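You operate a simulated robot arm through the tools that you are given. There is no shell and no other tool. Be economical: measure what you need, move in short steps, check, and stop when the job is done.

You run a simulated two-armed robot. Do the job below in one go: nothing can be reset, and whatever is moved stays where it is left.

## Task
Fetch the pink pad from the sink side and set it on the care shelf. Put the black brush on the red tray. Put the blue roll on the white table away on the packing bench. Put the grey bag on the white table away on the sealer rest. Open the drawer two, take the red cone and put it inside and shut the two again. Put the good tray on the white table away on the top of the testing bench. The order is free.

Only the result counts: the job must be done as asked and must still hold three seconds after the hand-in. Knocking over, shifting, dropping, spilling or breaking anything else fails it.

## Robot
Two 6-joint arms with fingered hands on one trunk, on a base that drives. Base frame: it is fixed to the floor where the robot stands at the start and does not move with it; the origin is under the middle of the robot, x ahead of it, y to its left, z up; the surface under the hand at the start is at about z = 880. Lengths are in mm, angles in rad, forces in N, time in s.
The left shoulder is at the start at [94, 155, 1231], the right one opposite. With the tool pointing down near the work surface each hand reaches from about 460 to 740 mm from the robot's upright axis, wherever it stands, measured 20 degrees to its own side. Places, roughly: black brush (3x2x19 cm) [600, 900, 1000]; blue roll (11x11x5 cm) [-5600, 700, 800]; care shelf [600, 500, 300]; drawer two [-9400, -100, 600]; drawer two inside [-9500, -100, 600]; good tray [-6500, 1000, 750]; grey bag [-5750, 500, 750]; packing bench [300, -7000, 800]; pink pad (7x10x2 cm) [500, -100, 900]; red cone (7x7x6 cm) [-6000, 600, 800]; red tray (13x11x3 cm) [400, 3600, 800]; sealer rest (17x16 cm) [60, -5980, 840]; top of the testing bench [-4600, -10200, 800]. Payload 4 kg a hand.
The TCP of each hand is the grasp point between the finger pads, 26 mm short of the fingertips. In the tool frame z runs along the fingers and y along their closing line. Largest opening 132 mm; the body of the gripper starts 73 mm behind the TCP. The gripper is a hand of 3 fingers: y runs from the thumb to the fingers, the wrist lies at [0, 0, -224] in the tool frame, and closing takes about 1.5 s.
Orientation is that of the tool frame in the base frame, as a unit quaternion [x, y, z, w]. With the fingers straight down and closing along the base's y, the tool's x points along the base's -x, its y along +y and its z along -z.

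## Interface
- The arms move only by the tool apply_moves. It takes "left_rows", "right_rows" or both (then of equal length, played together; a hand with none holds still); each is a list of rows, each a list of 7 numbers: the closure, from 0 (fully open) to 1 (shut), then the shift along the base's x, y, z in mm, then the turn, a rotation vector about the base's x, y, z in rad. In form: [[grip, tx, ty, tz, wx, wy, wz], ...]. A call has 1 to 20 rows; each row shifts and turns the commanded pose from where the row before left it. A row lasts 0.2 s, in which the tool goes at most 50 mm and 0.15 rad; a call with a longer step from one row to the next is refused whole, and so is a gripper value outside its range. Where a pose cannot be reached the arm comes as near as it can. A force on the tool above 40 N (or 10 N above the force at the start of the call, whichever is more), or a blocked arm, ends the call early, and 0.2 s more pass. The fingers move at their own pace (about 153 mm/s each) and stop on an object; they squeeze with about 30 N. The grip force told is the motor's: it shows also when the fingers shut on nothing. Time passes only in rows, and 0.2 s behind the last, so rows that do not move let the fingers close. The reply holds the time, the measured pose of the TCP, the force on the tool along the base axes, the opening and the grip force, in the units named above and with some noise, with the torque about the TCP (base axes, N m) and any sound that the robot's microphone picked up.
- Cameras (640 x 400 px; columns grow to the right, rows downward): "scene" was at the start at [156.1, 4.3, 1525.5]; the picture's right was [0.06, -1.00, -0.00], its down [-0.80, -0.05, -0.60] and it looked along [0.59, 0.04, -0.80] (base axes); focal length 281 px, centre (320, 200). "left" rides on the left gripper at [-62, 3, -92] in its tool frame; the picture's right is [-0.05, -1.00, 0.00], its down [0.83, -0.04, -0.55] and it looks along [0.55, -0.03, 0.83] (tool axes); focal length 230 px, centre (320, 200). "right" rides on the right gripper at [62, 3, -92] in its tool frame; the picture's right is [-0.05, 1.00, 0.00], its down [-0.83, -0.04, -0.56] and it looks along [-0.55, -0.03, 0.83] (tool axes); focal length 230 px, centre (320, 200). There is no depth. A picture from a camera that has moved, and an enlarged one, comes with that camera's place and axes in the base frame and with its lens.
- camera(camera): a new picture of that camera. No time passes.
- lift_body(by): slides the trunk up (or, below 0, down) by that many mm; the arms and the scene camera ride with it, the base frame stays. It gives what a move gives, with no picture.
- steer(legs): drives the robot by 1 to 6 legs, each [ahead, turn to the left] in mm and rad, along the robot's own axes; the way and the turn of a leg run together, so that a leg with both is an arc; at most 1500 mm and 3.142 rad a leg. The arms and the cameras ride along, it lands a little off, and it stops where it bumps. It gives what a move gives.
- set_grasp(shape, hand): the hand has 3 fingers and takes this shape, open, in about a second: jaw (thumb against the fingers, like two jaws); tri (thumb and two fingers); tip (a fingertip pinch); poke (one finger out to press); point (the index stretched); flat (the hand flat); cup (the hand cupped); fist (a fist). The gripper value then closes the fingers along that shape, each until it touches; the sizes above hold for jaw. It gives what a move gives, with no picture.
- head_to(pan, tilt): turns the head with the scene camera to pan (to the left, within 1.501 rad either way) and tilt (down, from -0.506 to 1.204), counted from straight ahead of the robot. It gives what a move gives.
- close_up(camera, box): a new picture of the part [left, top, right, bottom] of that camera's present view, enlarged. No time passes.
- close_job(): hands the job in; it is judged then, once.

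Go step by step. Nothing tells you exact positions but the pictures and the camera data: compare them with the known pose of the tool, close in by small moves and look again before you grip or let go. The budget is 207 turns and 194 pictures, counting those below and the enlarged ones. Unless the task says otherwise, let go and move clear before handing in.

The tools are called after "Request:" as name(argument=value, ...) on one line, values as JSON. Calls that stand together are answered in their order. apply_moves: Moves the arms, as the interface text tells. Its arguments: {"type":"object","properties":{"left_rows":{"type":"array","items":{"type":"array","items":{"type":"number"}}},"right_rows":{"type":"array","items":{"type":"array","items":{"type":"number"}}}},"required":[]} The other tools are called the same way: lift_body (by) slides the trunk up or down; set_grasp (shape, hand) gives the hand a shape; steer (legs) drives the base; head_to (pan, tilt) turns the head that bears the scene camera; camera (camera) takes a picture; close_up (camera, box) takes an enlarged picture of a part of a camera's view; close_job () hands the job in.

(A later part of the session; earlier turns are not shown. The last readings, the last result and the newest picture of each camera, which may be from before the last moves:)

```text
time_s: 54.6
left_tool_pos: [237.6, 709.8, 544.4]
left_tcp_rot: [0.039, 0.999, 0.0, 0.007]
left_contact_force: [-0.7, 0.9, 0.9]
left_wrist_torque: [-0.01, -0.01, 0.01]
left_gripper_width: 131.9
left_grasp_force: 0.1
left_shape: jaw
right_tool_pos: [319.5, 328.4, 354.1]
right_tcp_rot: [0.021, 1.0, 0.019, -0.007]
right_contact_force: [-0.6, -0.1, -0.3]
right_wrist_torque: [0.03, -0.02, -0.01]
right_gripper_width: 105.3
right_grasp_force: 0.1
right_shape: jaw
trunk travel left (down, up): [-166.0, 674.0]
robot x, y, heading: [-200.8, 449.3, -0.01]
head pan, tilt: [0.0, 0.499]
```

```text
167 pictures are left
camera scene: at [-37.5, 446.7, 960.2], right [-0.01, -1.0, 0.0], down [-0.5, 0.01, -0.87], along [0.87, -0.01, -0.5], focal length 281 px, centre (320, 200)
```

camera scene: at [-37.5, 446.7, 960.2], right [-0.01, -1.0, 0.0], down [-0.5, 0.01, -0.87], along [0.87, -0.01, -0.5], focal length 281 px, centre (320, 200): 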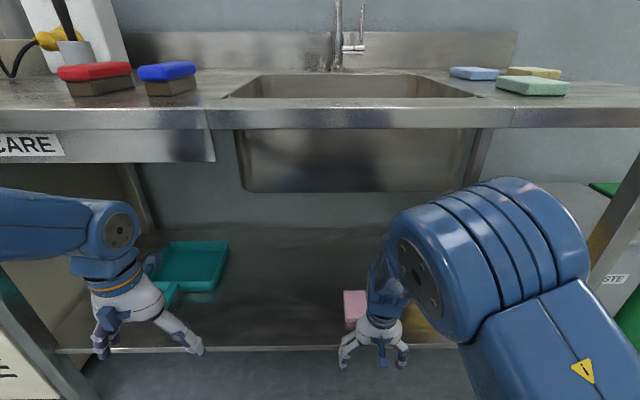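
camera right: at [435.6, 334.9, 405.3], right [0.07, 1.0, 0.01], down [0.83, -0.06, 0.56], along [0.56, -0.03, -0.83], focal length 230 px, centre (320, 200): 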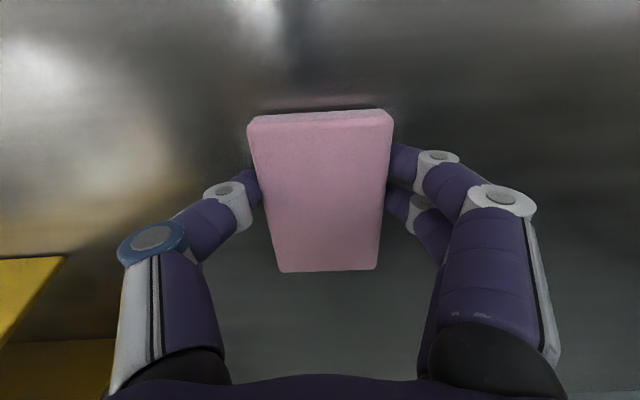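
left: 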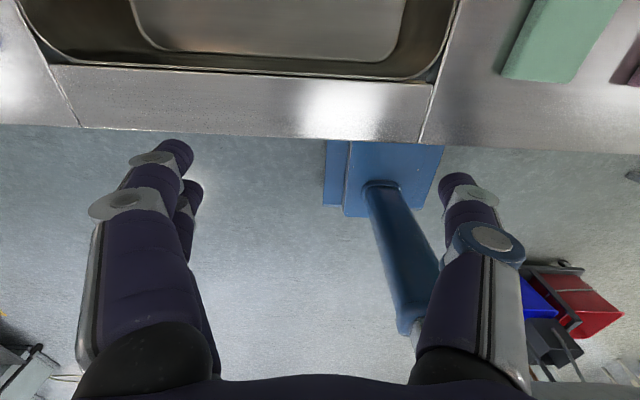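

The pad lies on the care shelf. Back off, raise the trunk and shift left toward the brush cup.

Request:
steer(legs=[[-350, 0]])

Request:
lift_body(by=400)

Request:
lift_body(by=200)

Request:
steer(legs=[[0, 1.571]])

Request:
steer(legs=[[240, 0]])

Request:
steer(legs=[[0, -1.571]])

Request:
head_to(pan=0.2, tilt=0.5)

Request:
camera(camera="scene")

```text
time_s: 56.9
left_tool_pos: [-111.1, 714.4, 543.1]
left_tcp_rot: [0.041, 0.999, 0.001, 0.007]
left_contact_force: [0.0, 0.2, 0.2]
left_wrist_torque: [-0.01, 0.04, -0.01]
left_gripper_width: 131.9
left_grasp_force: 0.2
left_shape: jaw
right_tool_pos: [-25.7, 330.4, 360.7]
right_tcp_rot: [0.023, 1.0, 0.02, 0.0]
right_contact_force: [-0.5, 0.7, 0.5]
right_wrist_torque: [-0.02, 0.0, 0.01]
right_gripper_width: 105.5
right_grasp_force: 0.1
right_shape: jaw
trunk travel left (down, up): [-166.0, 674.0]
robot x, y, heading: [-545.8, 456.1, -0.012]
head pan, tilt: [0.0, 0.499]
```

```text
time_s: 60.7
left_tool_pos: [-125.8, 713.8, 927.1]
left_tcp_rot: [0.041, 0.999, 0.0, -0.019]
left_contact_force: [-0.6, 0.4, 0.1]
left_wrist_torque: [0.03, -0.01, 0.01]
left_gripper_width: 131.9
left_grasp_force: 0.2
left_shape: jaw
right_tool_pos: [-28.5, 326.3, 769.5]
right_tcp_rot: [0.038, 0.999, 0.033, 0.006]
right_contact_force: [0.5, -0.6, 0.2]
right_wrist_torque: [-0.02, -0.03, 0.02]
right_gripper_width: 105.5
right_grasp_force: 0.1
right_shape: jaw
trunk travel left (down, up): [-566.0, 274.0]
robot x, y, heading: [-550.6, 458.3, -0.018]
head pan, tilt: [0.0, 0.499]
```

```text
time_s: 62.9
left_tool_pos: [-125.7, 713.6, 1123.9]
left_tcp_rot: [0.041, 0.999, 0.0, -0.023]
left_contact_force: [-0.1, -0.6, 0.5]
left_wrist_torque: [0.01, 0.01, 0.0]
left_gripper_width: 131.7
left_grasp_force: 0.1
left_shape: jaw
right_tool_pos: [-26.2, 324.8, 969.1]
right_tcp_rot: [0.039, 0.999, 0.036, 0.005]
right_contact_force: [-0.3, 0.7, -0.1]
right_wrist_torque: [-0.01, 0.03, 0.01]
right_gripper_width: 105.8
right_grasp_force: 0.0
right_shape: jaw
trunk travel left (down, up): [-766.0, 74.0]
robot x, y, heading: [-547.6, 451.3, -0.013]
head pan, tilt: [0.0, 0.499]
```

```text
time_s: 67.4
left_tool_pos: [-802.0, 891.6, 1133.2]
left_tcp_rot: [-0.674, 0.738, -0.007, -0.01]
left_contact_force: [0.1, 0.2, 0.8]
left_wrist_torque: [0.02, 0.04, -0.04]
left_gripper_width: 132.0
left_grasp_force: 0.2
left_shape: jaw
right_tool_pos: [-409.7, 979.7, 974.9]
right_tcp_rot: [-0.664, 0.746, 0.044, -0.032]
right_contact_force: [0.4, 0.1, 0.1]
right_wrist_torque: [-0.03, -0.04, 0.02]
right_gripper_width: 105.6
right_grasp_force: 0.0
right_shape: jaw
trunk travel left (down, up): [-766.0, 74.0]
robot x, y, heading: [-536.9, 454.1, 1.544]
head pan, tilt: [0.0, 0.499]
```

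```text
time_s: 69.1
left_tool_pos: [-797.1, 1098.7, 1115.8]
left_tcp_rot: [-0.674, 0.737, -0.029, -0.031]
left_contact_force: [-1.2, -0.8, -0.2]
left_wrist_torque: [0.0, -0.05, 0.01]
left_gripper_width: 131.9
left_grasp_force: 0.0
left_shape: jaw
right_tool_pos: [-402.0, 1203.0, 986.0]
right_tcp_rot: [-0.654, 0.753, 0.057, -0.036]
right_contact_force: [0.2, -1.2, 0.4]
right_wrist_torque: [0.04, 0.01, 0.02]
right_gripper_width: 105.7
right_grasp_force: 0.0
right_shape: jaw
trunk travel left (down, up): [-766.0, 74.0]
robot x, y, heading: [-527.7, 696.8, 1.553]
head pan, tilt: [0.0, 0.499]
```

```text
time_s: 73.6
left_tool_pos: [-142.1, 966.6, 1105.4]
left_tcp_rot: [0.039, 0.997, 0.001, -0.059]
left_contact_force: [0.2, -0.9, 0.7]
left_wrist_torque: [0.02, 0.01, 0.04]
left_gripper_width: 131.8
left_grasp_force: 0.0
left_shape: jaw
right_tool_pos: [-35.1, 573.4, 993.6]
right_tcp_rot: [0.064, 0.996, 0.065, 0.023]
right_contact_force: [-0.3, 0.2, 0.1]
right_wrist_torque: [0.03, -0.02, 0.0]
right_gripper_width: 105.6
right_grasp_force: 0.2
right_shape: jaw
trunk travel left (down, up): [-766.0, 74.0]
robot x, y, heading: [-526.3, 706.8, -0.01]
head pan, tilt: [0.0, 0.499]
```

```text
time_s: 74.4
left_tool_pos: [-171.8, 964.4, 1092.2]
left_tcp_rot: [0.04, 0.995, 0.0, -0.09]
left_contact_force: [-0.9, -0.5, 0.4]
left_wrist_torque: [0.07, -0.01, -0.02]
left_gripper_width: 132.1
left_grasp_force: 0.0
left_shape: jaw
right_tool_pos: [-48.6, 571.2, 1003.9]
right_tcp_rot: [0.065, 0.995, 0.066, 0.033]
right_contact_force: [-0.2, 0.1, 0.7]
right_wrist_torque: [0.01, 0.01, -0.04]
right_gripper_width: 105.6
right_grasp_force: 0.1
right_shape: jaw
trunk travel left (down, up): [-766.0, 74.0]
robot x, y, heading: [-531.4, 709.5, -0.007]
head pan, tilt: [0.201, 0.499]
```

```text
166 pictures are left
camera scene: at [-357.9, 723.2, 1560.1], right [0.19, -0.98, 0.0], down [-0.49, -0.09, -0.87], along [0.85, 0.17, -0.49], focal length 281 px, centre (320, 200)
```

scene: 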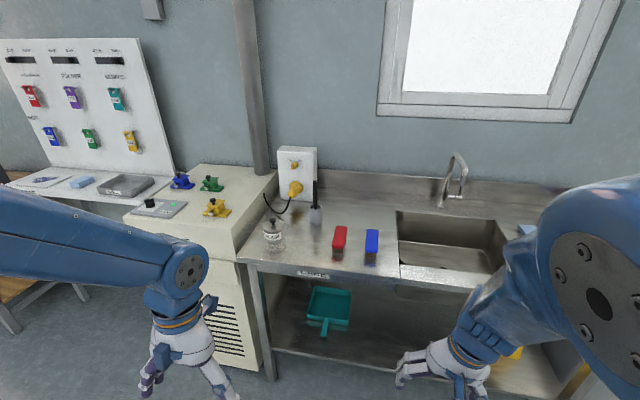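

Request:
close_up(camera="scene", box=[240, 135, 400, 275])

```text
2.86 times, centred on (320, 205) of scene
camera zoom: at [-357.9, 723.2, 1560.1], right [0.19, -0.98, 0.0], down [-0.49, -0.09, -0.87], along [0.85, 0.17, -0.49], focal length 803 px, centre (320, 186)
```

zoom: 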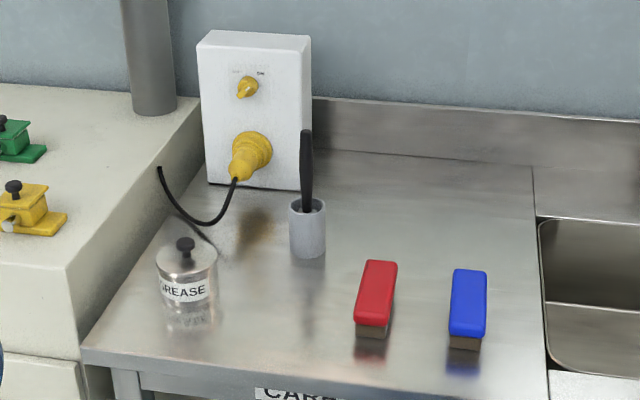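

Black brush stands in the cup at about [622,938], handle z 960–1083. I'll pitch the left hand to point forward so I can grip the handle horizontally and later lay it down.

Request:
apply_moves(left_rows=[[0, 25, -2, -2, 0, 0, 0.08], [0, 25, -2, -2, 0, -0.146, 0], [0, 25, -2, -2, 0, -0.146, 0], [0, 25, -2, -2, 0, -0.146, 0], [0, 25, -2, -2, 0, -0.146, 0], [0, 25, -2, -2, 0, -0.146, 0], [0, 25, -2, -2, 0, -0.146, 0], [0, 25, -2, -2, 0, -0.146, 0], [0, 25, -2, -2, 0, -0.146, 0], [0, 25, -2, -2, 0, -0.146, 0], [0, 25, -2, -2, 0, -0.146, 0], [0, 25, -2, -2, 0, -0.146, 0], [0, 25, -2, -2, 0, -0.146, 0], [0, 25, 0, 0, 0, 0, 0], [0, 0, 0, 0, 0, 0, 0]])

Request:
camera(camera="scene")

```text
time_s: 77.6
left_tool_pos: [80.1, 1004.7, 1185.1]
left_tcp_rot: [0.087, 0.882, -0.11, 0.449]
left_contact_force: [0.0, -0.5, 0.3]
left_wrist_torque: [-0.02, -0.01, 0.02]
left_gripper_width: 131.8
left_grasp_force: 0.0
left_shape: jaw
left hand out of reach, approached as far as the arm can: row 6, 7, 8, 9, 10, 11, 12, 13, 14
right_tool_pos: [-49.2, 568.0, 1003.1]
right_tcp_rot: [0.065, 0.995, 0.066, 0.033]
right_contact_force: [0.6, 0.0, -1.4]
right_wrist_torque: [0.0, 0.02, -0.02]
right_gripper_width: 105.8
right_grasp_force: 0.1
right_shape: jaw
trunk travel left (down, up): [-766.0, 74.0]
robot x, y, heading: [-534.8, 711.6, -0.005]
head pan, tilt: [0.201, 0.499]
```

```text
164 pictures are left
camera scene: at [-357.9, 723.1, 1560.1], right [0.19, -0.98, 0.0], down [-0.49, -0.09, -0.87], along [0.85, 0.17, -0.49], focal length 281 px, centre (320, 200)
```

scene: 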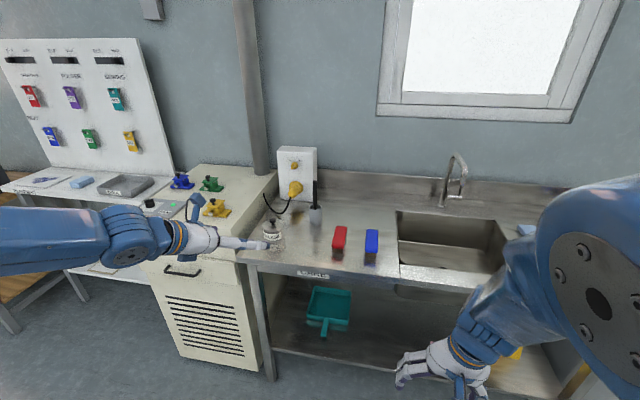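

Request:
apply_moves(left_rows=[[0, 40, -10, -20, 0, 0, 0], [0, 40, -10, -20, 0, 0, 0], [0, 40, 0, -20, 0, 0, 0], [0, 0, 0, 0, 0, 0, 0], [0, 0, 0, 0, 0, 0, 0]])

Request:
camera(camera="scene")

```text
time_s: 78.1
left_tool_pos: [160.5, 999.2, 1169.4]
left_tcp_rot: [0.066, 0.858, -0.053, 0.507]
left_contact_force: [0.3, -0.2, 0.0]
left_wrist_torque: [-0.01, 0.01, 0.02]
left_gripper_width: 132.0
left_grasp_force: 0.0
left_shape: jaw
right_tool_pos: [-59.9, 565.4, 1011.3]
right_tcp_rot: [0.07, 0.994, 0.074, 0.04]
right_contact_force: [-0.9, -0.5, 0.3]
right_wrist_torque: [0.05, 0.05, -0.01]
right_gripper_width: 105.6
right_grasp_force: 0.0
right_shape: jaw
trunk travel left (down, up): [-766.0, 74.0]
robot x, y, heading: [-528.9, 704.1, -0.006]
head pan, tilt: [0.201, 0.499]
stopped in row 2 (left hand): the arm was blocked; the commanded pose is now the measured one
```

```text
163 pictures are left
camera scene: at [-351.7, 719.1, 1559.3], right [0.19, -0.98, -0.01], down [-0.49, -0.09, -0.87], along [0.85, 0.17, -0.5], focal length 281 px, centre (320, 200)
```

scene: 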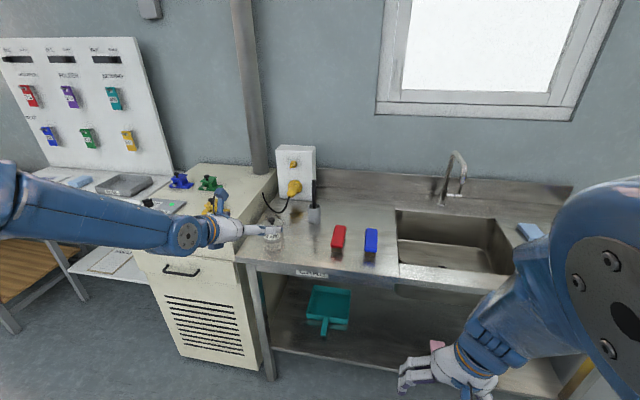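

Request:
apply_moves(left_rows=[[0, 20, -5, -10, 0, -0.07, 0.02], [0, 20, -5, -10, 0, -0.07, 0.02], [0, 20, -5, -10, 0, -0.07, 0.02], [0, 20, -5, -10, 0, -0.07, 0.02], [0, 20, -5, -10, 0, -0.07, 0.02], [0, 20, -5, -10, 0, -0.07, 0.02], [0, 0, 0, 0, 0, 0, 0]])

```text
time_s: 78.4
left_tool_pos: [142.6, 1000.3, 1182.3]
left_tcp_rot: [0.062, 0.844, -0.052, 0.53]
left_contact_force: [-0.3, 0.3, -0.1]
left_wrist_torque: [-0.02, -0.03, 0.0]
left_gripper_width: 131.9
left_grasp_force: 0.1
left_shape: jaw
right_tool_pos: [-81.2, 567.7, 1025.0]
right_tcp_rot: [0.076, 0.992, 0.081, 0.052]
right_contact_force: [0.9, -0.3, 0.0]
right_wrist_torque: [0.0, 0.01, 0.03]
right_gripper_width: 105.6
right_grasp_force: 0.1
right_shape: jaw
trunk travel left (down, up): [-766.0, 74.0]
robot x, y, heading: [-528.5, 705.8, -0.009]
head pan, tilt: [0.201, 0.499]
stopped in row 1 (left hand): the arm was blocked; the commanded pose is now the measured one
```

Request:
apply_moves(left_rows=[[0, 10, -5, -15, 0, 0, 0], [0, 10, -5, -15, 0, 0, 0], [0, 10, -5, -15, 0, 0, 0], [0, 10, -5, -15, 0, 0, 0], [0, 10, -5, -15, 0, 0, 0], [0, 10, -5, -15, 0, 0, 0], [0, 0, 0, -15, 0, 0, 0], [0, 0, 0, 0, 0, 0, 0]])

Request:
camera(camera="scene")

```text
time_s: 80.2
left_tool_pos: [204.0, 971.5, 1074.5]
left_tcp_rot: [0.062, 0.844, -0.05, 0.53]
left_contact_force: [0.5, 0.2, -1.1]
left_wrist_torque: [0.01, -0.01, -0.02]
left_gripper_width: 132.0
left_grasp_force: 0.0
left_shape: jaw
right_tool_pos: [-78.9, 566.2, 1024.1]
right_tcp_rot: [0.073, 0.993, 0.081, 0.052]
right_contact_force: [-0.2, -0.1, 0.1]
right_wrist_torque: [0.01, -0.02, -0.02]
right_gripper_width: 105.7
right_grasp_force: 0.0
right_shape: jaw
trunk travel left (down, up): [-766.0, 74.0]
robot x, y, heading: [-528.7, 707.2, -0.01]
head pan, tilt: [0.201, 0.499]
```

```text
162 pictures are left
camera scene: at [-358.5, 724.1, 1560.2], right [0.19, -0.98, 0.0], down [-0.49, -0.09, -0.87], along [0.85, 0.17, -0.49], focal length 281 px, centre (320, 200)
```

scene: 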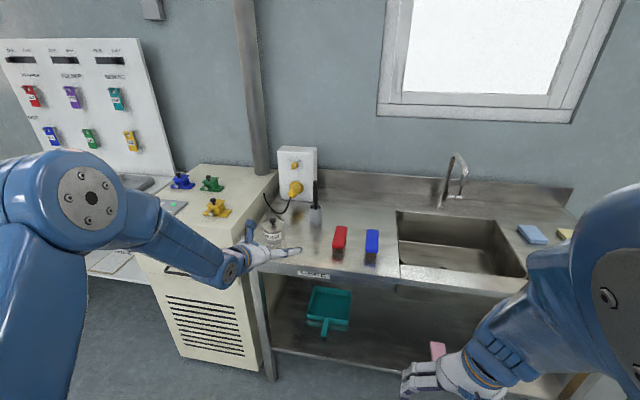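

Request:
apply_moves(left_rows=[[0, 10, -5, -8, 0, -0.07, 0.026], [0, 10, -5, -8, 0, -0.07, 0.026], [0, 10, -5, -8, 0, -0.07, 0.026], [0, 10, -5, -8, 0, -0.07, 0.026], [0, 10, -5, -8, 0, -0.07, 0.026], [0, 10, -5, -8, 0, -0.07, 0.026], [0, 0, 0, 0, 0, 0, 0]])

```text
time_s: 81.8
left_tool_pos: [261.7, 942.2, 1026.1]
left_tcp_rot: [0.004, 0.718, 0.006, 0.696]
left_contact_force: [1.0, 0.6, 0.0]
left_wrist_torque: [-0.01, -0.02, 0.02]
left_gripper_width: 132.1
left_grasp_force: 0.0
left_shape: jaw
right_tool_pos: [-79.2, 566.8, 1023.0]
right_tcp_rot: [0.075, 0.993, 0.081, 0.052]
right_contact_force: [0.0, 0.2, -0.6]
right_wrist_torque: [0.0, -0.01, -0.01]
right_gripper_width: 105.6
right_grasp_force: 0.1
right_shape: jaw
trunk travel left (down, up): [-766.0, 74.0]
robot x, y, heading: [-529.1, 710.0, -0.005]
head pan, tilt: [0.201, 0.499]
```

Tool is horizontal at z≈1026, y≈942. Drive ahead 260 mm to get close to the handle.

Request:
steer(legs=[[260, 0]])

Request:
camera(camera="left")

Request:
camera(camera="scene")

```text
time_s: 83.7
left_tool_pos: [517.6, 941.6, 1026.6]
left_tcp_rot: [0.004, 0.719, 0.007, 0.695]
left_contact_force: [0.4, -0.1, 0.1]
left_wrist_torque: [0.01, -0.03, 0.01]
left_gripper_width: 131.7
left_grasp_force: 0.1
left_shape: jaw
right_tool_pos: [177.9, 564.4, 1023.9]
right_tcp_rot: [0.074, 0.992, 0.081, 0.053]
right_contact_force: [-0.2, 0.7, 0.1]
right_wrist_torque: [0.02, -0.02, -0.04]
right_gripper_width: 105.3
right_grasp_force: 0.1
right_shape: jaw
trunk travel left (down, up): [-766.0, 74.0]
robot x, y, heading: [-273.8, 707.6, -0.009]
head pan, tilt: [0.201, 0.499]
```

```text
161 pictures are left
camera left: at [428.1, 944.1, 1091.6], right [0.0, -1.0, 0.04], down [-0.58, -0.03, -0.81], along [0.81, -0.02, -0.58], focal length 230 px, centre (320, 200)
```

left: 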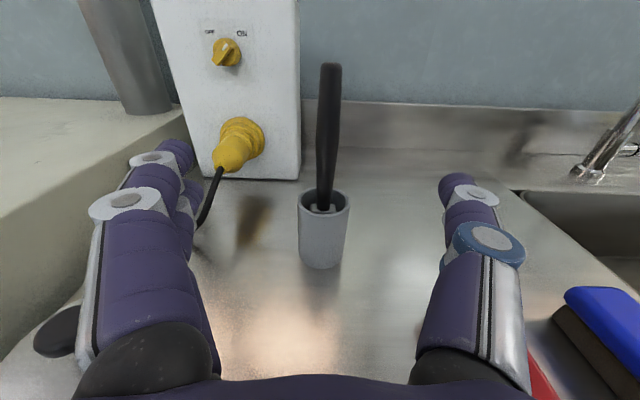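

```text
160 pictures are left
camera scene: at [-102.3, 722.5, 1560.2], right [0.19, -0.98, 0.0], down [-0.49, -0.09, -0.87], along [0.85, 0.17, -0.49], focal length 281 px, centre (320, 200)
```

scene: 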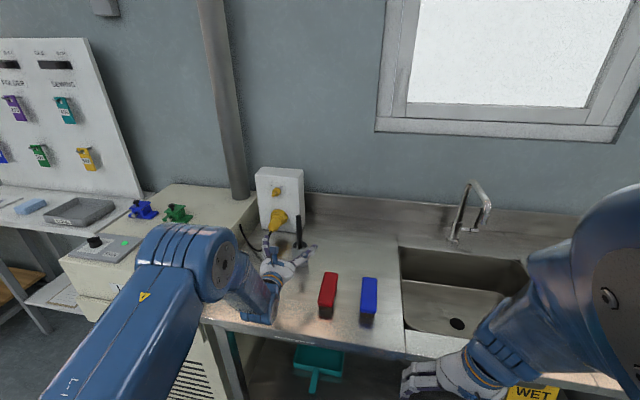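

Handle measured at about x=620, y=934. Extending the arm onto it.

Request:
apply_moves(left_rows=[[0.2, 20, -2, 2, 0, 0, 0], [0.2, 20, -2, 2, 0, 0, 0], [0.2, 20, -2, 2, 0, 0, 0], [0.2, 20, -1, 0, 0, 0, 0], [0.2, 15, 0, 0, 0, 0, 0], [0.2, 5, 0, 0, 0, 0, 0], [0.2, 0, 0, 0, 0, 0, 0]])

Request:
camera(camera="left")

Request:
close_up(camera="scene", box=[220, 190, 380, 320])

```text
time_s: 84.8
left_tool_pos: [568.8, 935.0, 1063.4]
left_tcp_rot: [0.005, 0.704, 0.004, 0.71]
left_contact_force: [-0.6, -0.3, -0.1]
left_wrist_torque: [0.01, 0.0, 0.0]
left_gripper_width: 105.9
left_grasp_force: 0.0
left_shape: jaw
right_tool_pos: [144.7, 563.8, 1044.9]
right_tcp_rot: [0.084, 0.988, 0.105, 0.07]
right_contact_force: [-0.4, 0.1, -0.8]
right_wrist_torque: [0.02, 0.01, 0.01]
right_gripper_width: 105.3
right_grasp_force: 0.1
right_shape: jaw
trunk travel left (down, up): [-766.0, 74.0]
robot x, y, heading: [-275.4, 706.8, -0.007]
head pan, tilt: [0.201, 0.499]
stopped in row 5 (left hand): the arm was blocked; the commanded pose is now the measured one
```

```text
159 pictures are left
camera left: at [476.5, 937.1, 1124.7], right [0.0, -1.0, 0.04], down [-0.55, -0.03, -0.84], along [0.84, -0.02, -0.55], focal length 230 px, centre (320, 200)
```

left: 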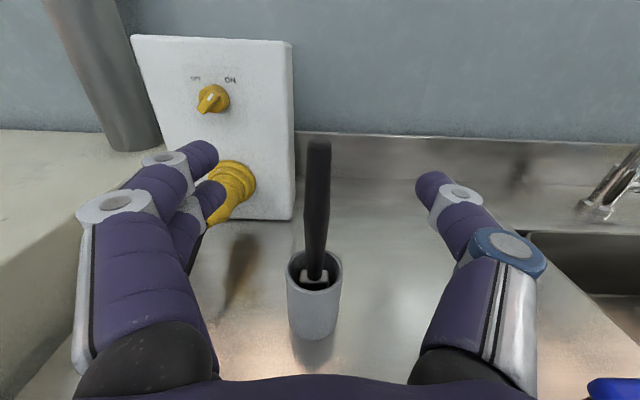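

```text
3.08 times, centred on (300, 255) of scene
camera zoom: at [-102.4, 722.4, 1560.3], right [0.19, -0.98, 0.0], down [-0.49, -0.09, -0.87], along [0.85, 0.17, -0.49], focal length 864 px, centre (382, 31)
```

zoom: 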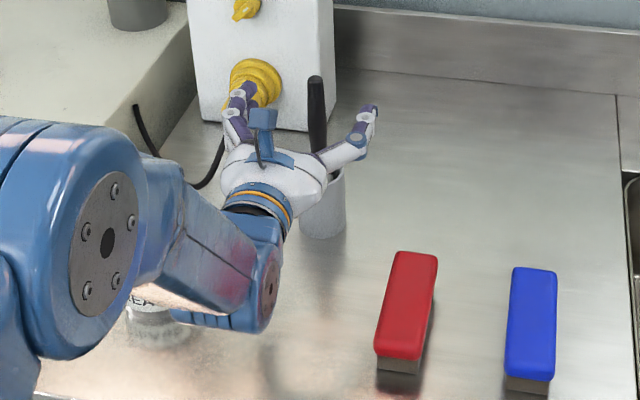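

Request:
close_up(camera="scene", box=[200, 220, 300, 340])

Request:
head_to(pan=0.9, tilt=0.7)

Request:
camera(camera="scene")

```text
3.33 times, centred on (250, 280) of scene
camera zoom: at [-102.4, 722.4, 1560.3], right [0.19, -0.98, 0.0], down [-0.49, -0.09, -0.87], along [0.85, 0.17, -0.49], focal length 936 px, centre (553, -67)
```

zoom: 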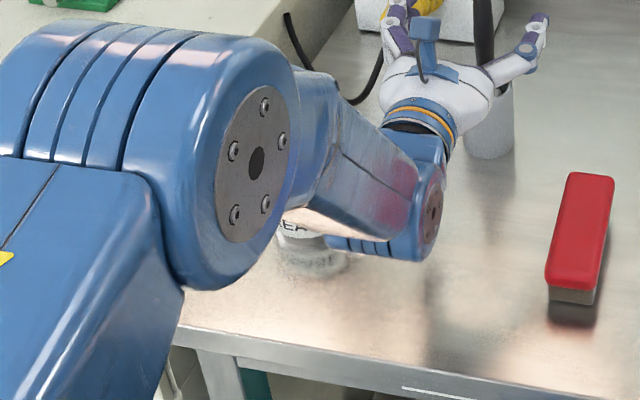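

```text
time_s: 85.8
left_tool_pos: [570.2, 934.9, 1061.3]
left_tcp_rot: [0.004, 0.705, 0.006, 0.709]
left_contact_force: [0.3, -0.5, 0.0]
left_wrist_torque: [-0.01, 0.0, -0.01]
left_gripper_width: 105.7
left_grasp_force: 0.1
left_shape: jaw
right_tool_pos: [148.9, 563.7, 1047.5]
right_tcp_rot: [0.083, 0.988, 0.104, 0.075]
right_contact_force: [0.4, 0.1, -0.6]
right_wrist_torque: [0.0, 0.0, -0.03]
right_gripper_width: 105.7
right_grasp_force: 0.0
right_shape: jaw
trunk travel left (down, up): [-766.0, 74.0]
robot x, y, heading: [-271.9, 703.7, -0.007]
head pan, tilt: [0.901, 0.7]
```

```text
156 pictures are left
camera scene: at [-137.0, 771.2, 1543.0], right [0.78, -0.63, -0.02], down [-0.42, -0.5, -0.76], along [0.47, 0.6, -0.65], focal length 281 px, centre (320, 200)
```

scene: 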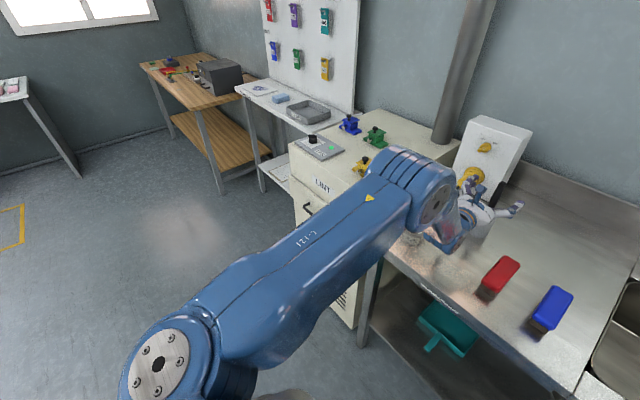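

The jar still stands where it was, and the hand is centred on the handle. Continue forward in small steps.

Request:
apply_moves(left_rows=[[0.2, 10, 0, 0, 0, 0, 0], [0.2, 10, 0, 0, 0, 0, 0], [0.2, 10, 0, -3, 0, 0, 0], [0.2, 10, 0, -5, 0, 0, 0], [0.2, 8, 0, -5, 0, 0, 0], [0.2, 0, 0, -5, 0, 0, 0], [0.2, 0, 0, 0, 0, 0, 0]])

Request:
camera(camera="left")

Request:
close_up(camera="scene", box=[380, 130, 560, 290])

```text
time_s: 86.2
left_tool_pos: [555.0, 935.2, 1079.4]
left_tcp_rot: [0.003, 0.698, 0.005, 0.716]
left_contact_force: [-0.3, -0.1, -0.6]
left_wrist_torque: [0.0, -0.05, 0.0]
left_gripper_width: 105.8
left_grasp_force: 0.0
left_shape: jaw
right_tool_pos: [129.0, 564.5, 1056.5]
right_tcp_rot: [0.088, 0.986, 0.119, 0.081]
right_contact_force: [-0.5, -0.5, 0.3]
right_wrist_torque: [0.0, 0.0, -0.03]
right_gripper_width: 105.7
right_grasp_force: 0.0
right_shape: jaw
trunk travel left (down, up): [-766.0, 74.0]
robot x, y, heading: [-272.9, 704.6, -0.003]
head pan, tilt: [0.901, 0.7]
stopped in row 1 (left hand): the arm was blocked; the commanded pose is now the measured one
```

```text
155 pictures are left
camera left: at [462.3, 937.3, 1138.6], right [0.0, -1.0, 0.04], down [-0.53, -0.03, -0.85], along [0.85, -0.02, -0.53], focal length 230 px, centre (320, 200)
```

left: 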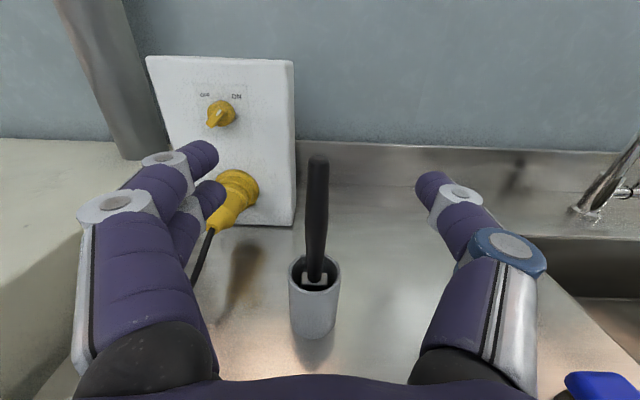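

```text
2.50 times, centred on (470, 210) of scene
camera zoom: at [-140.0, 771.1, 1543.4], right [0.78, -0.63, -0.01], down [-0.42, -0.5, -0.76], along [0.47, 0.6, -0.65], focal length 702 px, centre (-55, 175)
```

zoom: 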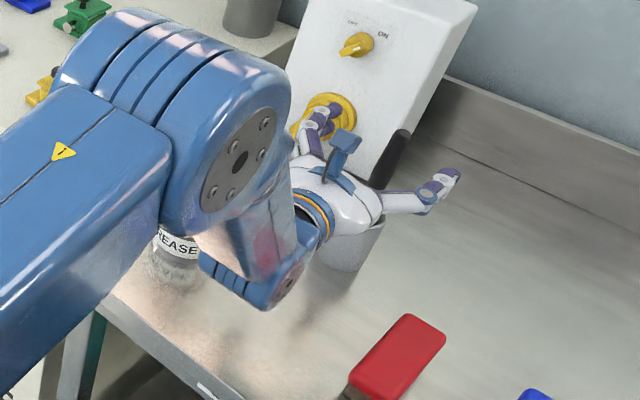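

The arm is simply near full stretch. I'll pull it in and down a bit, and drive the base forward instead.

Request:
apply_moves(left_rows=[[0.2, -10, 0, -7, 0, 0, 0], [0.2, -10, 0, -7, 0, 0, 0], [0.2, -10, 0, -7, 0, 0, 0], [0.2, -10, 0, -7, 0, 0, 0], [0.2, -10, 0, -7, 0, 0, 0], [0.2, -10, 0, -7, 0, 0, 0], [0.2, 0, 0, 0, 0, 0, 0]])

Request:
camera(camera="left")

```text
time_s: 87.8
left_tool_pos: [498.4, 937.1, 1033.8]
left_tcp_rot: [0.005, 0.699, 0.004, 0.715]
left_contact_force: [0.2, 0.2, 0.9]
left_wrist_torque: [-0.04, -0.04, 0.02]
left_gripper_width: 105.7
left_grasp_force: 0.1
left_shape: jaw
right_tool_pos: [133.5, 565.1, 1057.1]
right_tcp_rot: [0.086, 0.986, 0.119, 0.085]
right_contact_force: [-1.3, 0.5, -0.2]
right_wrist_torque: [-0.01, -0.02, 0.02]
right_gripper_width: 105.5
right_grasp_force: 0.1
right_shape: jaw
trunk travel left (down, up): [-766.0, 74.0]
robot x, y, heading: [-272.6, 706.8, -0.005]
head pan, tilt: [0.901, 0.7]
```

```text
153 pictures are left
camera left: at [404.4, 938.0, 1093.3], right [0.0, -1.0, 0.04], down [-0.54, -0.03, -0.84], along [0.84, -0.02, -0.54], focal length 230 px, centre (320, 200)
```

left: 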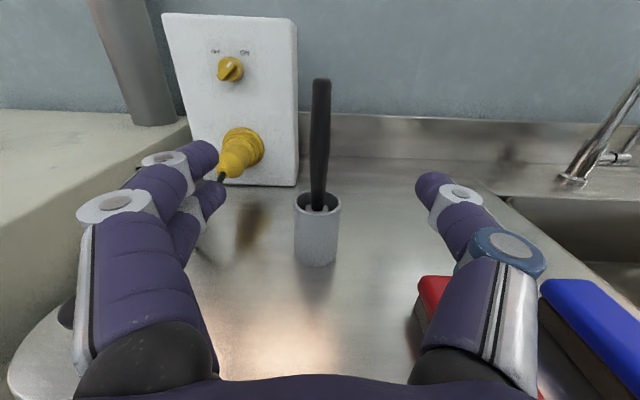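

Request:
steer(legs=[[60, 0]])

Request:
close_up(camera="scene", box=[360, 130, 560, 300])

Request:
camera(camera="left")

```text
time_s: 88.8
left_tool_pos: [551.0, 935.8, 1039.5]
left_tcp_rot: [0.004, 0.696, 0.006, 0.718]
left_contact_force: [0.1, 0.4, -0.4]
left_wrist_torque: [-0.02, 0.0, 0.02]
left_gripper_width: 105.8
left_grasp_force: 0.1
left_shape: jaw
right_tool_pos: [186.5, 564.0, 1061.4]
right_tcp_rot: [0.085, 0.985, 0.118, 0.089]
right_contact_force: [-0.7, -0.8, 0.8]
right_wrist_torque: [0.0, 0.02, 0.01]
right_gripper_width: 105.7
right_grasp_force: 0.1
right_shape: jaw
trunk travel left (down, up): [-766.0, 74.0]
robot x, y, heading: [-214.1, 705.5, -0.005]
head pan, tilt: [0.901, 0.7]
```

```text
2.35 times, centred on (460, 215) of scene
camera zoom: at [-91.4, 770.7, 1544.3], right [0.78, -0.63, -0.01], down [-0.41, -0.5, -0.76], along [0.47, 0.6, -0.65], focal length 661 px, centre (-9, 165)
```

zoom: 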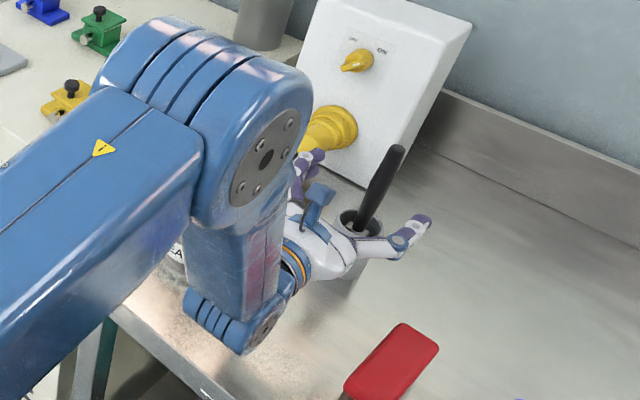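

```text
151 pictures are left
camera left: at [456.6, 937.3, 1098.7], right [0.0, -1.0, 0.04], down [-0.53, -0.03, -0.85], along [0.85, -0.02, -0.53], focal length 230 px, centre (320, 200)
```

left: 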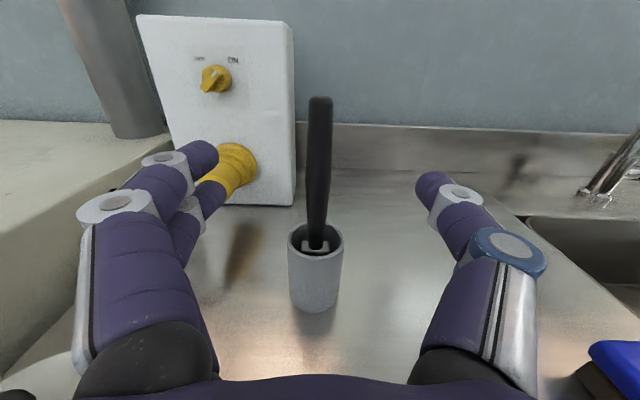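

Request:
steer(legs=[[66, 0]])

Request:
camera(camera="left")

Request:
close_up(camera="scene", box=[360, 130, 560, 300])

```text
time_s: 89.8
left_tool_pos: [604.7, 935.2, 1048.6]
left_tcp_rot: [0.004, 0.693, 0.005, 0.721]
left_contact_force: [-0.5, -0.3, -0.4]
left_wrist_torque: [0.03, 0.01, 0.0]
left_gripper_width: 105.9
left_grasp_force: 0.0
left_shape: jaw
right_tool_pos: [236.7, 564.7, 1060.4]
right_tcp_rot: [0.091, 0.984, 0.136, 0.077]
right_contact_force: [-0.8, 0.4, 0.0]
right_wrist_torque: [0.04, -0.02, 0.04]
right_gripper_width: 105.6
right_grasp_force: 0.1
right_shape: jaw
trunk travel left (down, up): [-766.0, 74.0]
robot x, y, heading: [-147.1, 705.6, -0.006]
head pan, tilt: [0.901, 0.7]
```

```text
150 pictures are left
camera left: at [510.8, 937.3, 1106.5], right [0.0, -1.0, 0.04], down [-0.52, -0.03, -0.85], along [0.85, -0.02, -0.52], focal length 230 px, centre (320, 200)
```

left: 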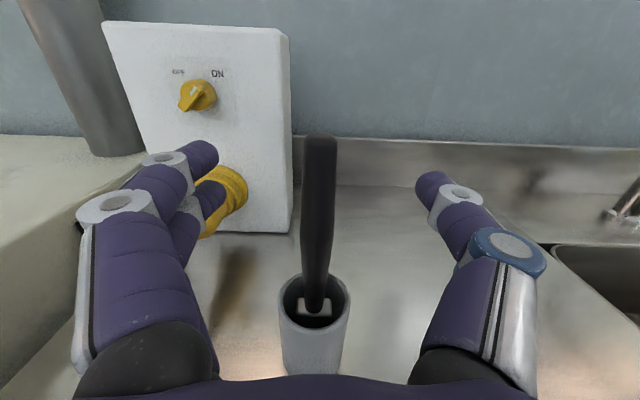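

```text
2.35 times, centred on (460, 215) of scene
camera zoom: at [-17.9, 772.1, 1543.6], right [0.8, -0.6, -0.01], down [-0.4, -0.52, -0.76], along [0.45, 0.61, -0.65], focal length 661 px, centre (-9, 165)
```

zoom: 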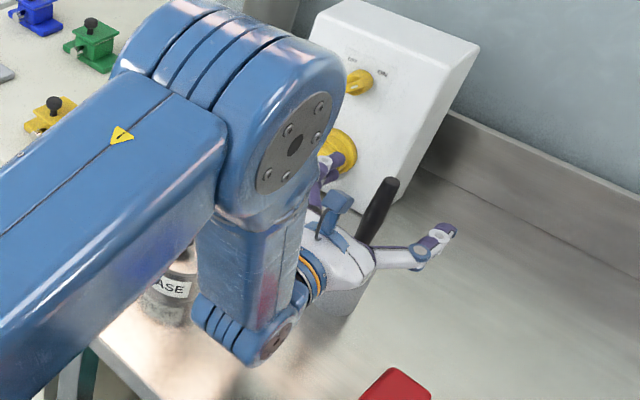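

Request:
apply_moves(left_rows=[[0.2, 7, 0, -4, 0, 0, 0], [0.2, 6, 0, -4, 0, 0, 0], [0.2, 0, 0, 0, 0, 0, 0]])

Request:
camera(camera="left")

```text
time_s: 90.6
left_tool_pos: [603.4, 935.8, 1050.4]
left_tcp_rot: [0.005, 0.687, 0.005, 0.727]
left_contact_force: [0.0, -0.1, -0.1]
left_wrist_torque: [0.04, 0.0, 0.0]
left_gripper_width: 105.8
left_grasp_force: 0.1
left_shape: jaw
right_tool_pos: [217.0, 569.3, 1052.3]
right_tcp_rot: [0.097, 0.982, 0.151, 0.055]
right_contact_force: [0.1, 0.1, 0.0]
right_wrist_torque: [-0.01, -0.01, 0.02]
right_gripper_width: 105.9
right_grasp_force: 0.0
right_shape: jaw
trunk travel left (down, up): [-766.0, 74.0]
robot x, y, heading: [-147.0, 706.3, -0.011]
head pan, tilt: [0.901, 0.7]
```

```text
148 pictures are left
camera left: at [508.4, 937.3, 1107.4], right [0.0, -1.0, 0.04], down [-0.51, -0.03, -0.86], along [0.86, -0.02, -0.51], focal length 230 px, centre (320, 200)
```

left: 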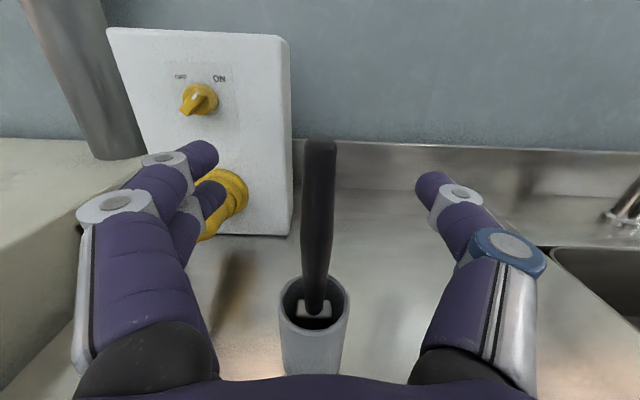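

Request:
apply_moves(left_rows=[[0.2, 12, 0, -5, 0, 0.02, 0], [0.2, 10, 0, -5, 0, 0.02, 0], [0.2, 0, 0, 0, 0, 0, 0], [0.5, 0, 0, 0, 0, 0, 0], [0.8, 0, 0, 0, 0, 0, 0], [1, 0, 0, 0, 0, 0, 0], [1, 0, 0, 0, 0, 0, 0], [1, 0, 0, 0, 0, 0, 0], [1, 0, 0, 0, 0, 0, 0]])

Request:
camera(camera="left")

```text
time_s: 92.6
left_tool_pos: [624.9, 934.8, 1041.3]
left_tcp_rot: [0.003, 0.701, 0.005, 0.713]
left_contact_force: [0.4, -0.2, 0.1]
left_wrist_torque: [-0.04, 0.02, 0.02]
left_gripper_width: 0.1
left_grasp_force: 30.6
left_shape: jaw
right_tool_pos: [216.8, 569.5, 1051.3]
right_tcp_rot: [0.097, 0.982, 0.151, 0.055]
right_contact_force: [-1.3, -0.3, 0.3]
right_wrist_torque: [0.02, 0.0, 0.01]
right_gripper_width: 105.4
right_grasp_force: 0.1
right_shape: jaw
trunk travel left (down, up): [-766.0, 74.0]
robot x, y, heading: [-145.7, 706.9, -0.005]
head pan, tilt: [0.901, 0.7]
```

```text
147 pictures are left
camera left: at [532.2, 937.5, 1102.0], right [0.0, -1.0, 0.04], down [-0.54, -0.03, -0.84], along [0.84, -0.02, -0.54], focal length 230 px, centre (320, 200)
```

left: 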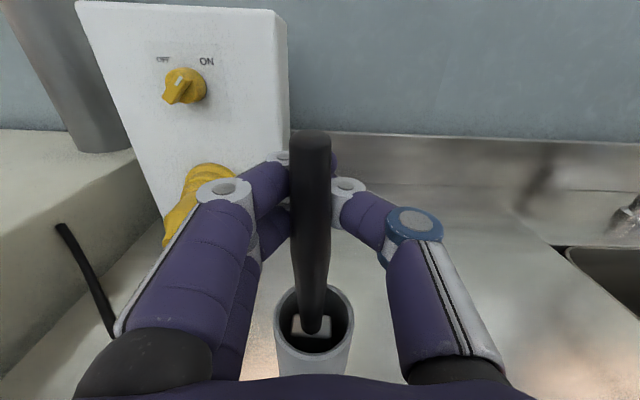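

The handle stands inside the fingers, nearer the palm. Open, back 28 mm, and close again.

Request:
apply_moves(left_rows=[[0.6, 0, 0, 0, 0, 0, 0], [0.3, 0, 0, 0, 0, 0, 0], [0.3, 0, 0, 0, 0, 0, 0], [0.3, -9, 0, 0, 0, 0, 0], [0.3, -9, 0, 0, 0, 0, 0], [0.3, -9, 0, 0, 0, 0, 0], [0.3, 0, 0, 0, 0, 0, 0]])

Request:
camera(camera="left")

```text
time_s: 94.2
left_tool_pos: [597.4, 935.9, 1041.0]
left_tcp_rot: [0.003, 0.701, 0.006, 0.713]
left_contact_force: [-0.1, 0.8, -0.5]
left_wrist_torque: [-0.02, -0.01, 0.01]
left_gripper_width: 91.9
left_grasp_force: 0.1
left_shape: jaw
right_tool_pos: [215.1, 569.2, 1052.3]
right_tcp_rot: [0.097, 0.982, 0.151, 0.055]
right_contact_force: [0.2, -0.8, 0.8]
right_wrist_torque: [-0.03, 0.03, 0.01]
right_gripper_width: 105.4
right_grasp_force: 0.1
right_shape: jaw
trunk travel left (down, up): [-766.0, 74.0]
robot x, y, heading: [-150.4, 703.2, -0.006]
head pan, tilt: [0.901, 0.7]
```

```text
146 pictures are left
camera left: at [504.7, 937.4, 1101.5], right [0.0, -1.0, 0.04], down [-0.54, -0.03, -0.84], along [0.84, -0.02, -0.54], focal length 230 px, centre (320, 200)
```

left: 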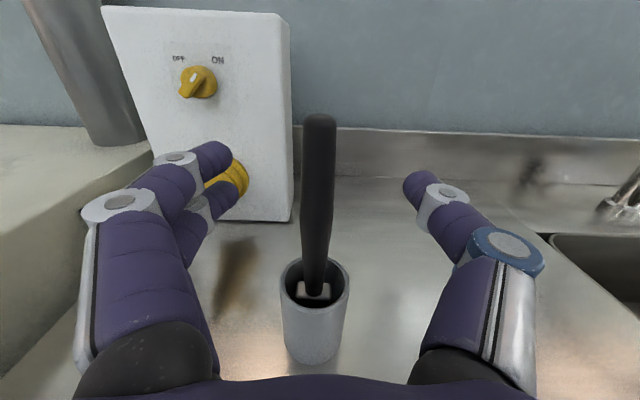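

Request:
apply_moves(left_rows=[[0.5, 0, 0, 0, 0, 0, 0], [0.7, 0, 0, 0, 0, 0, 0], [1, 0, 0, 0, 0, 0, 0], [1, 0, 0, 0, 0, 0, 0], [1, 0, 0, 0, 0, 0, 0], [1, 0, 0, 0, 0, 0, 0]])

Request:
camera(camera="left")

```text
time_s: 95.6
left_tool_pos: [597.1, 936.2, 1041.7]
left_tcp_rot: [0.003, 0.702, 0.006, 0.713]
left_contact_force: [-0.2, 0.7, 0.0]
left_wrist_torque: [-0.02, 0.01, 0.03]
left_gripper_width: 12.8
left_grasp_force: 29.9
left_shape: jaw
right_tool_pos: [215.6, 569.7, 1051.3]
right_tcp_rot: [0.096, 0.982, 0.15, 0.055]
right_contact_force: [0.5, 0.4, -0.4]
right_wrist_torque: [0.0, 0.02, 0.01]
right_gripper_width: 105.8
right_grasp_force: 0.0
right_shape: jaw
trunk travel left (down, up): [-766.0, 74.0]
robot x, y, heading: [-145.3, 707.2, -0.007]
head pan, tilt: [0.901, 0.7]
```

```text
145 pictures are left
camera left: at [504.8, 937.3, 1101.5], right [0.0, -1.0, 0.04], down [-0.54, -0.03, -0.84], along [0.84, -0.02, -0.54], focal length 230 px, centre (320, 200)
```

left: 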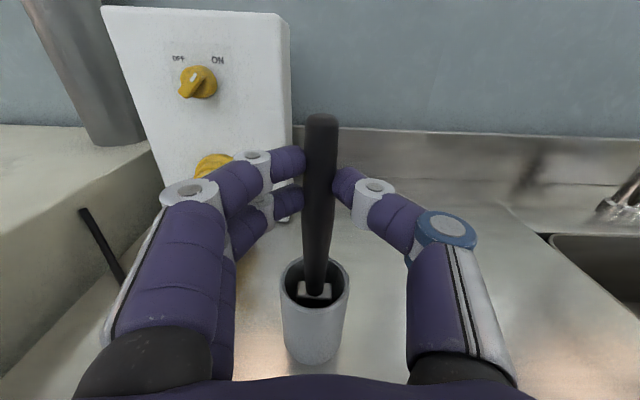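

Handle gripped (12.8 mm). Lift straight up with the trunk, then the arm.

Request:
lift_body(by=72)

Request:
camera(camera="left")

```text
time_s: 96.7
left_tool_pos: [597.8, 935.2, 1113.6]
left_tcp_rot: [0.004, 0.701, 0.006, 0.713]
left_contact_force: [0.2, -0.4, -0.2]
left_wrist_torque: [-0.03, 0.03, 0.02]
left_gripper_width: 12.8
left_grasp_force: 29.8
left_shape: jaw
right_tool_pos: [216.8, 570.2, 1123.5]
right_tcp_rot: [0.096, 0.982, 0.152, 0.054]
right_contact_force: [0.2, -0.6, -0.3]
right_wrist_torque: [0.0, 0.03, -0.01]
right_gripper_width: 105.4
right_grasp_force: 0.0
right_shape: jaw
trunk travel left (down, up): [-838.0, 2.0]
robot x, y, heading: [-143.8, 705.8, -0.007]
head pan, tilt: [0.901, 0.7]
```

```text
144 pictures are left
camera left: at [505.0, 937.4, 1173.4], right [0.0, -1.0, 0.04], down [-0.54, -0.03, -0.84], along [0.84, -0.02, -0.54], focal length 230 px, centre (320, 200)
```

left: 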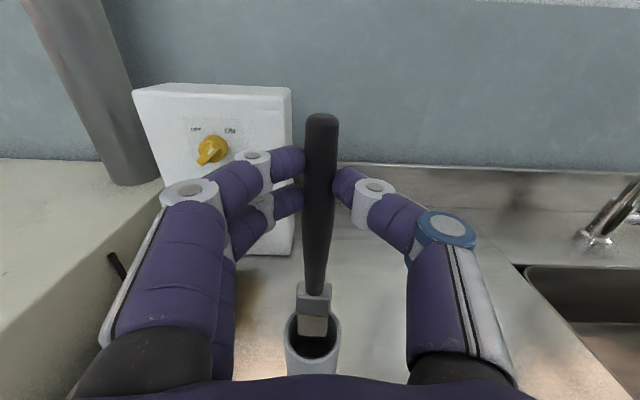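

Request:
apply_moves(left_rows=[[1, 0, 0, 8, 0, 0, 0], [1, 0, 0, 8, 0, 0, 0], [1, 0, 0, 8, 0, 0, 0], [1, 0, 0, 8, 0, 0, 0], [1, 0, 0, 8, 0, 0, 0], [1, 0, 0, 8, 0, 0, 0], [1, 0, 0, 0, 0, 0, 0]])

Request:
camera(camera="left")

Request:
camera(camera="scene")

```text
time_s: 98.3
left_tool_pos: [599.0, 935.1, 1161.7]
left_tcp_rot: [0.003, 0.701, 0.006, 0.713]
left_contact_force: [-0.8, 0.1, -0.7]
left_wrist_torque: [-0.05, 0.01, -0.02]
left_gripper_width: 12.7
left_grasp_force: 30.2
left_shape: jaw
right_tool_pos: [217.2, 570.0, 1123.1]
right_tcp_rot: [0.097, 0.982, 0.152, 0.054]
right_contact_force: [-0.3, 0.3, -0.5]
right_wrist_torque: [0.0, 0.02, -0.01]
right_gripper_width: 105.5
right_grasp_force: 0.1
right_shape: jaw
trunk travel left (down, up): [-838.0, 2.0]
robot x, y, heading: [-147.4, 705.0, -0.003]
head pan, tilt: [0.901, 0.7]
```

```text
143 pictures are left
camera left: at [505.0, 937.0, 1221.8], right [0.0, -1.0, 0.04], down [-0.54, -0.03, -0.84], along [0.84, -0.02, -0.54], focal length 230 px, centre (320, 200)
```

left: 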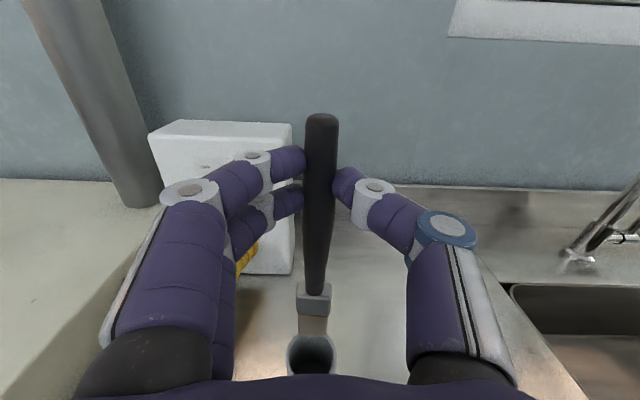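

```text
142 pictures are left
camera scene: at [-11.3, 771.7, 1615.1], right [0.79, -0.61, -0.02], down [-0.41, -0.51, -0.76], along [0.45, 0.61, -0.65], focal length 281 px, centre (320, 200)
```

scene: 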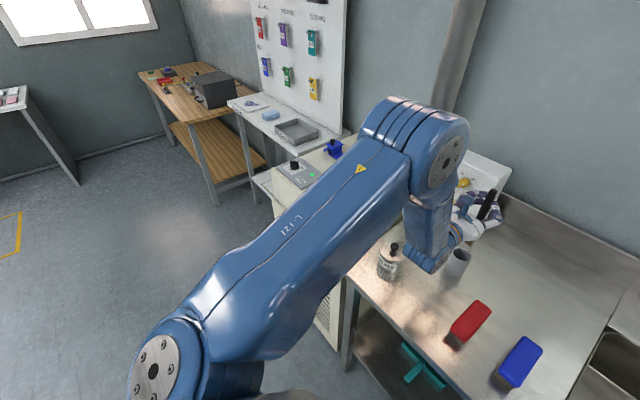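

The brush is clear of the cup. Back off, turn left and drive toward the wooden bench where the red tray should be.

Request:
steer(legs=[[-480, 0]])

Request:
steer(legs=[[0, 1.571]])

Request:
head_to(pan=-0.2, tilt=0.35)

Request:
camera(camera="scene")

```text
time_s: 101.1
left_tool_pos: [115.2, 941.8, 1160.0]
left_tcp_rot: [0.001, 0.702, 0.008, 0.712]
left_contact_force: [-0.5, -0.4, -0.4]
left_wrist_torque: [0.01, -0.01, 0.01]
left_gripper_width: 12.9
left_grasp_force: 29.3
left_shape: jaw
right_tool_pos: [-264.7, 574.4, 1123.0]
right_tcp_rot: [0.094, 0.983, 0.152, 0.053]
right_contact_force: [-0.2, -0.3, 0.6]
right_wrist_torque: [0.0, 0.01, -0.01]
right_gripper_width: 105.6
right_grasp_force: 0.0
right_shape: jaw
trunk travel left (down, up): [-838.0, 2.0]
robot x, y, heading: [-629.3, 703.3, 0.001]
head pan, tilt: [0.901, 0.7]
```

```text
time_s: 105.7
left_tool_pos: [-870.9, 1426.0, 1173.5]
left_tcp_rot: [-0.493, 0.489, 0.517, 0.5]
left_contact_force: [-0.3, 0.0, -0.7]
left_wrist_torque: [0.01, -0.01, 0.0]
left_gripper_width: 12.1
left_grasp_force: 29.9
left_shape: jaw
right_tool_pos: [-505.5, 1071.2, 1129.2]
right_tcp_rot: [-0.628, 0.752, 0.169, -0.107]
right_contact_force: [-0.6, -0.1, 0.7]
right_wrist_torque: [0.0, 0.01, 0.0]
right_gripper_width: 105.5
right_grasp_force: 0.1
right_shape: jaw
trunk travel left (down, up): [-838.0, 2.0]
robot x, y, heading: [-618.4, 708.4, 1.585]
head pan, tilt: [0.901, 0.7]
```

```text
time_s: 107.0
left_tool_pos: [-870.6, 1406.4, 1186.3]
left_tcp_rot: [-0.489, 0.485, 0.521, 0.505]
left_contact_force: [-0.3, 0.1, -0.4]
left_wrist_torque: [0.0, -0.02, 0.02]
left_gripper_width: 11.7
left_grasp_force: 29.8
left_shape: jaw
right_tool_pos: [-514.1, 1071.4, 1133.4]
right_tcp_rot: [-0.633, 0.742, 0.186, -0.121]
right_contact_force: [0.0, -0.4, 0.0]
right_wrist_torque: [0.02, 0.01, -0.01]
right_gripper_width: 105.4
right_grasp_force: 0.0
right_shape: jaw
trunk travel left (down, up): [-838.0, 2.0]
robot x, y, heading: [-617.2, 706.9, 1.585]
head pan, tilt: [-0.201, 0.351]
```

```text
141 pictures are left
camera scene: at [-671.1, 863.0, 1645.9], right [0.79, 0.61, -0.01], down [0.21, -0.29, -0.93], along [-0.57, 0.74, -0.36], focal length 281 px, centre (320, 200)
```

scene: 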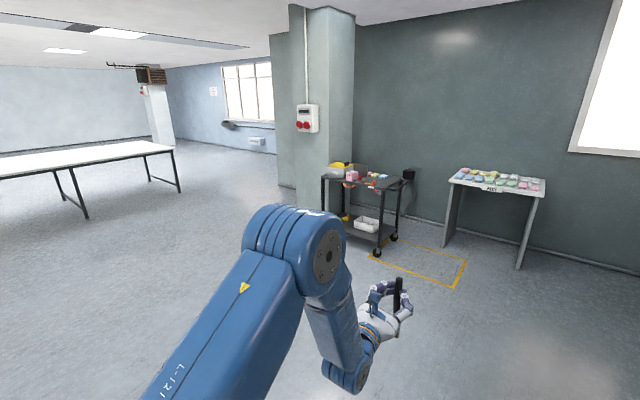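

Request:
camera(camera="scene")

```text
140 pictures are left
camera scene: at [-671.1, 863.0, 1645.9], right [0.79, 0.61, -0.01], down [0.21, -0.29, -0.93], along [-0.57, 0.74, -0.36], focal length 281 px, centre (320, 200)
```

scene: 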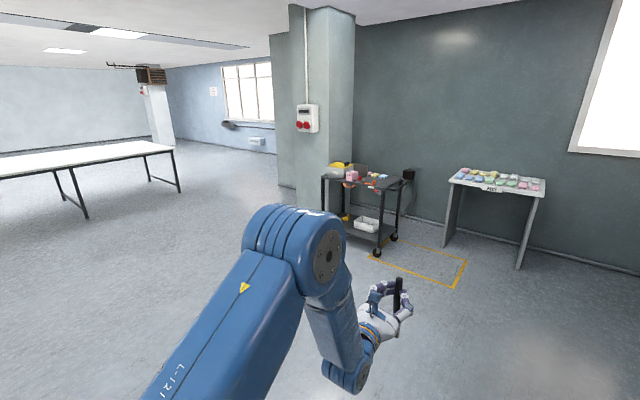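

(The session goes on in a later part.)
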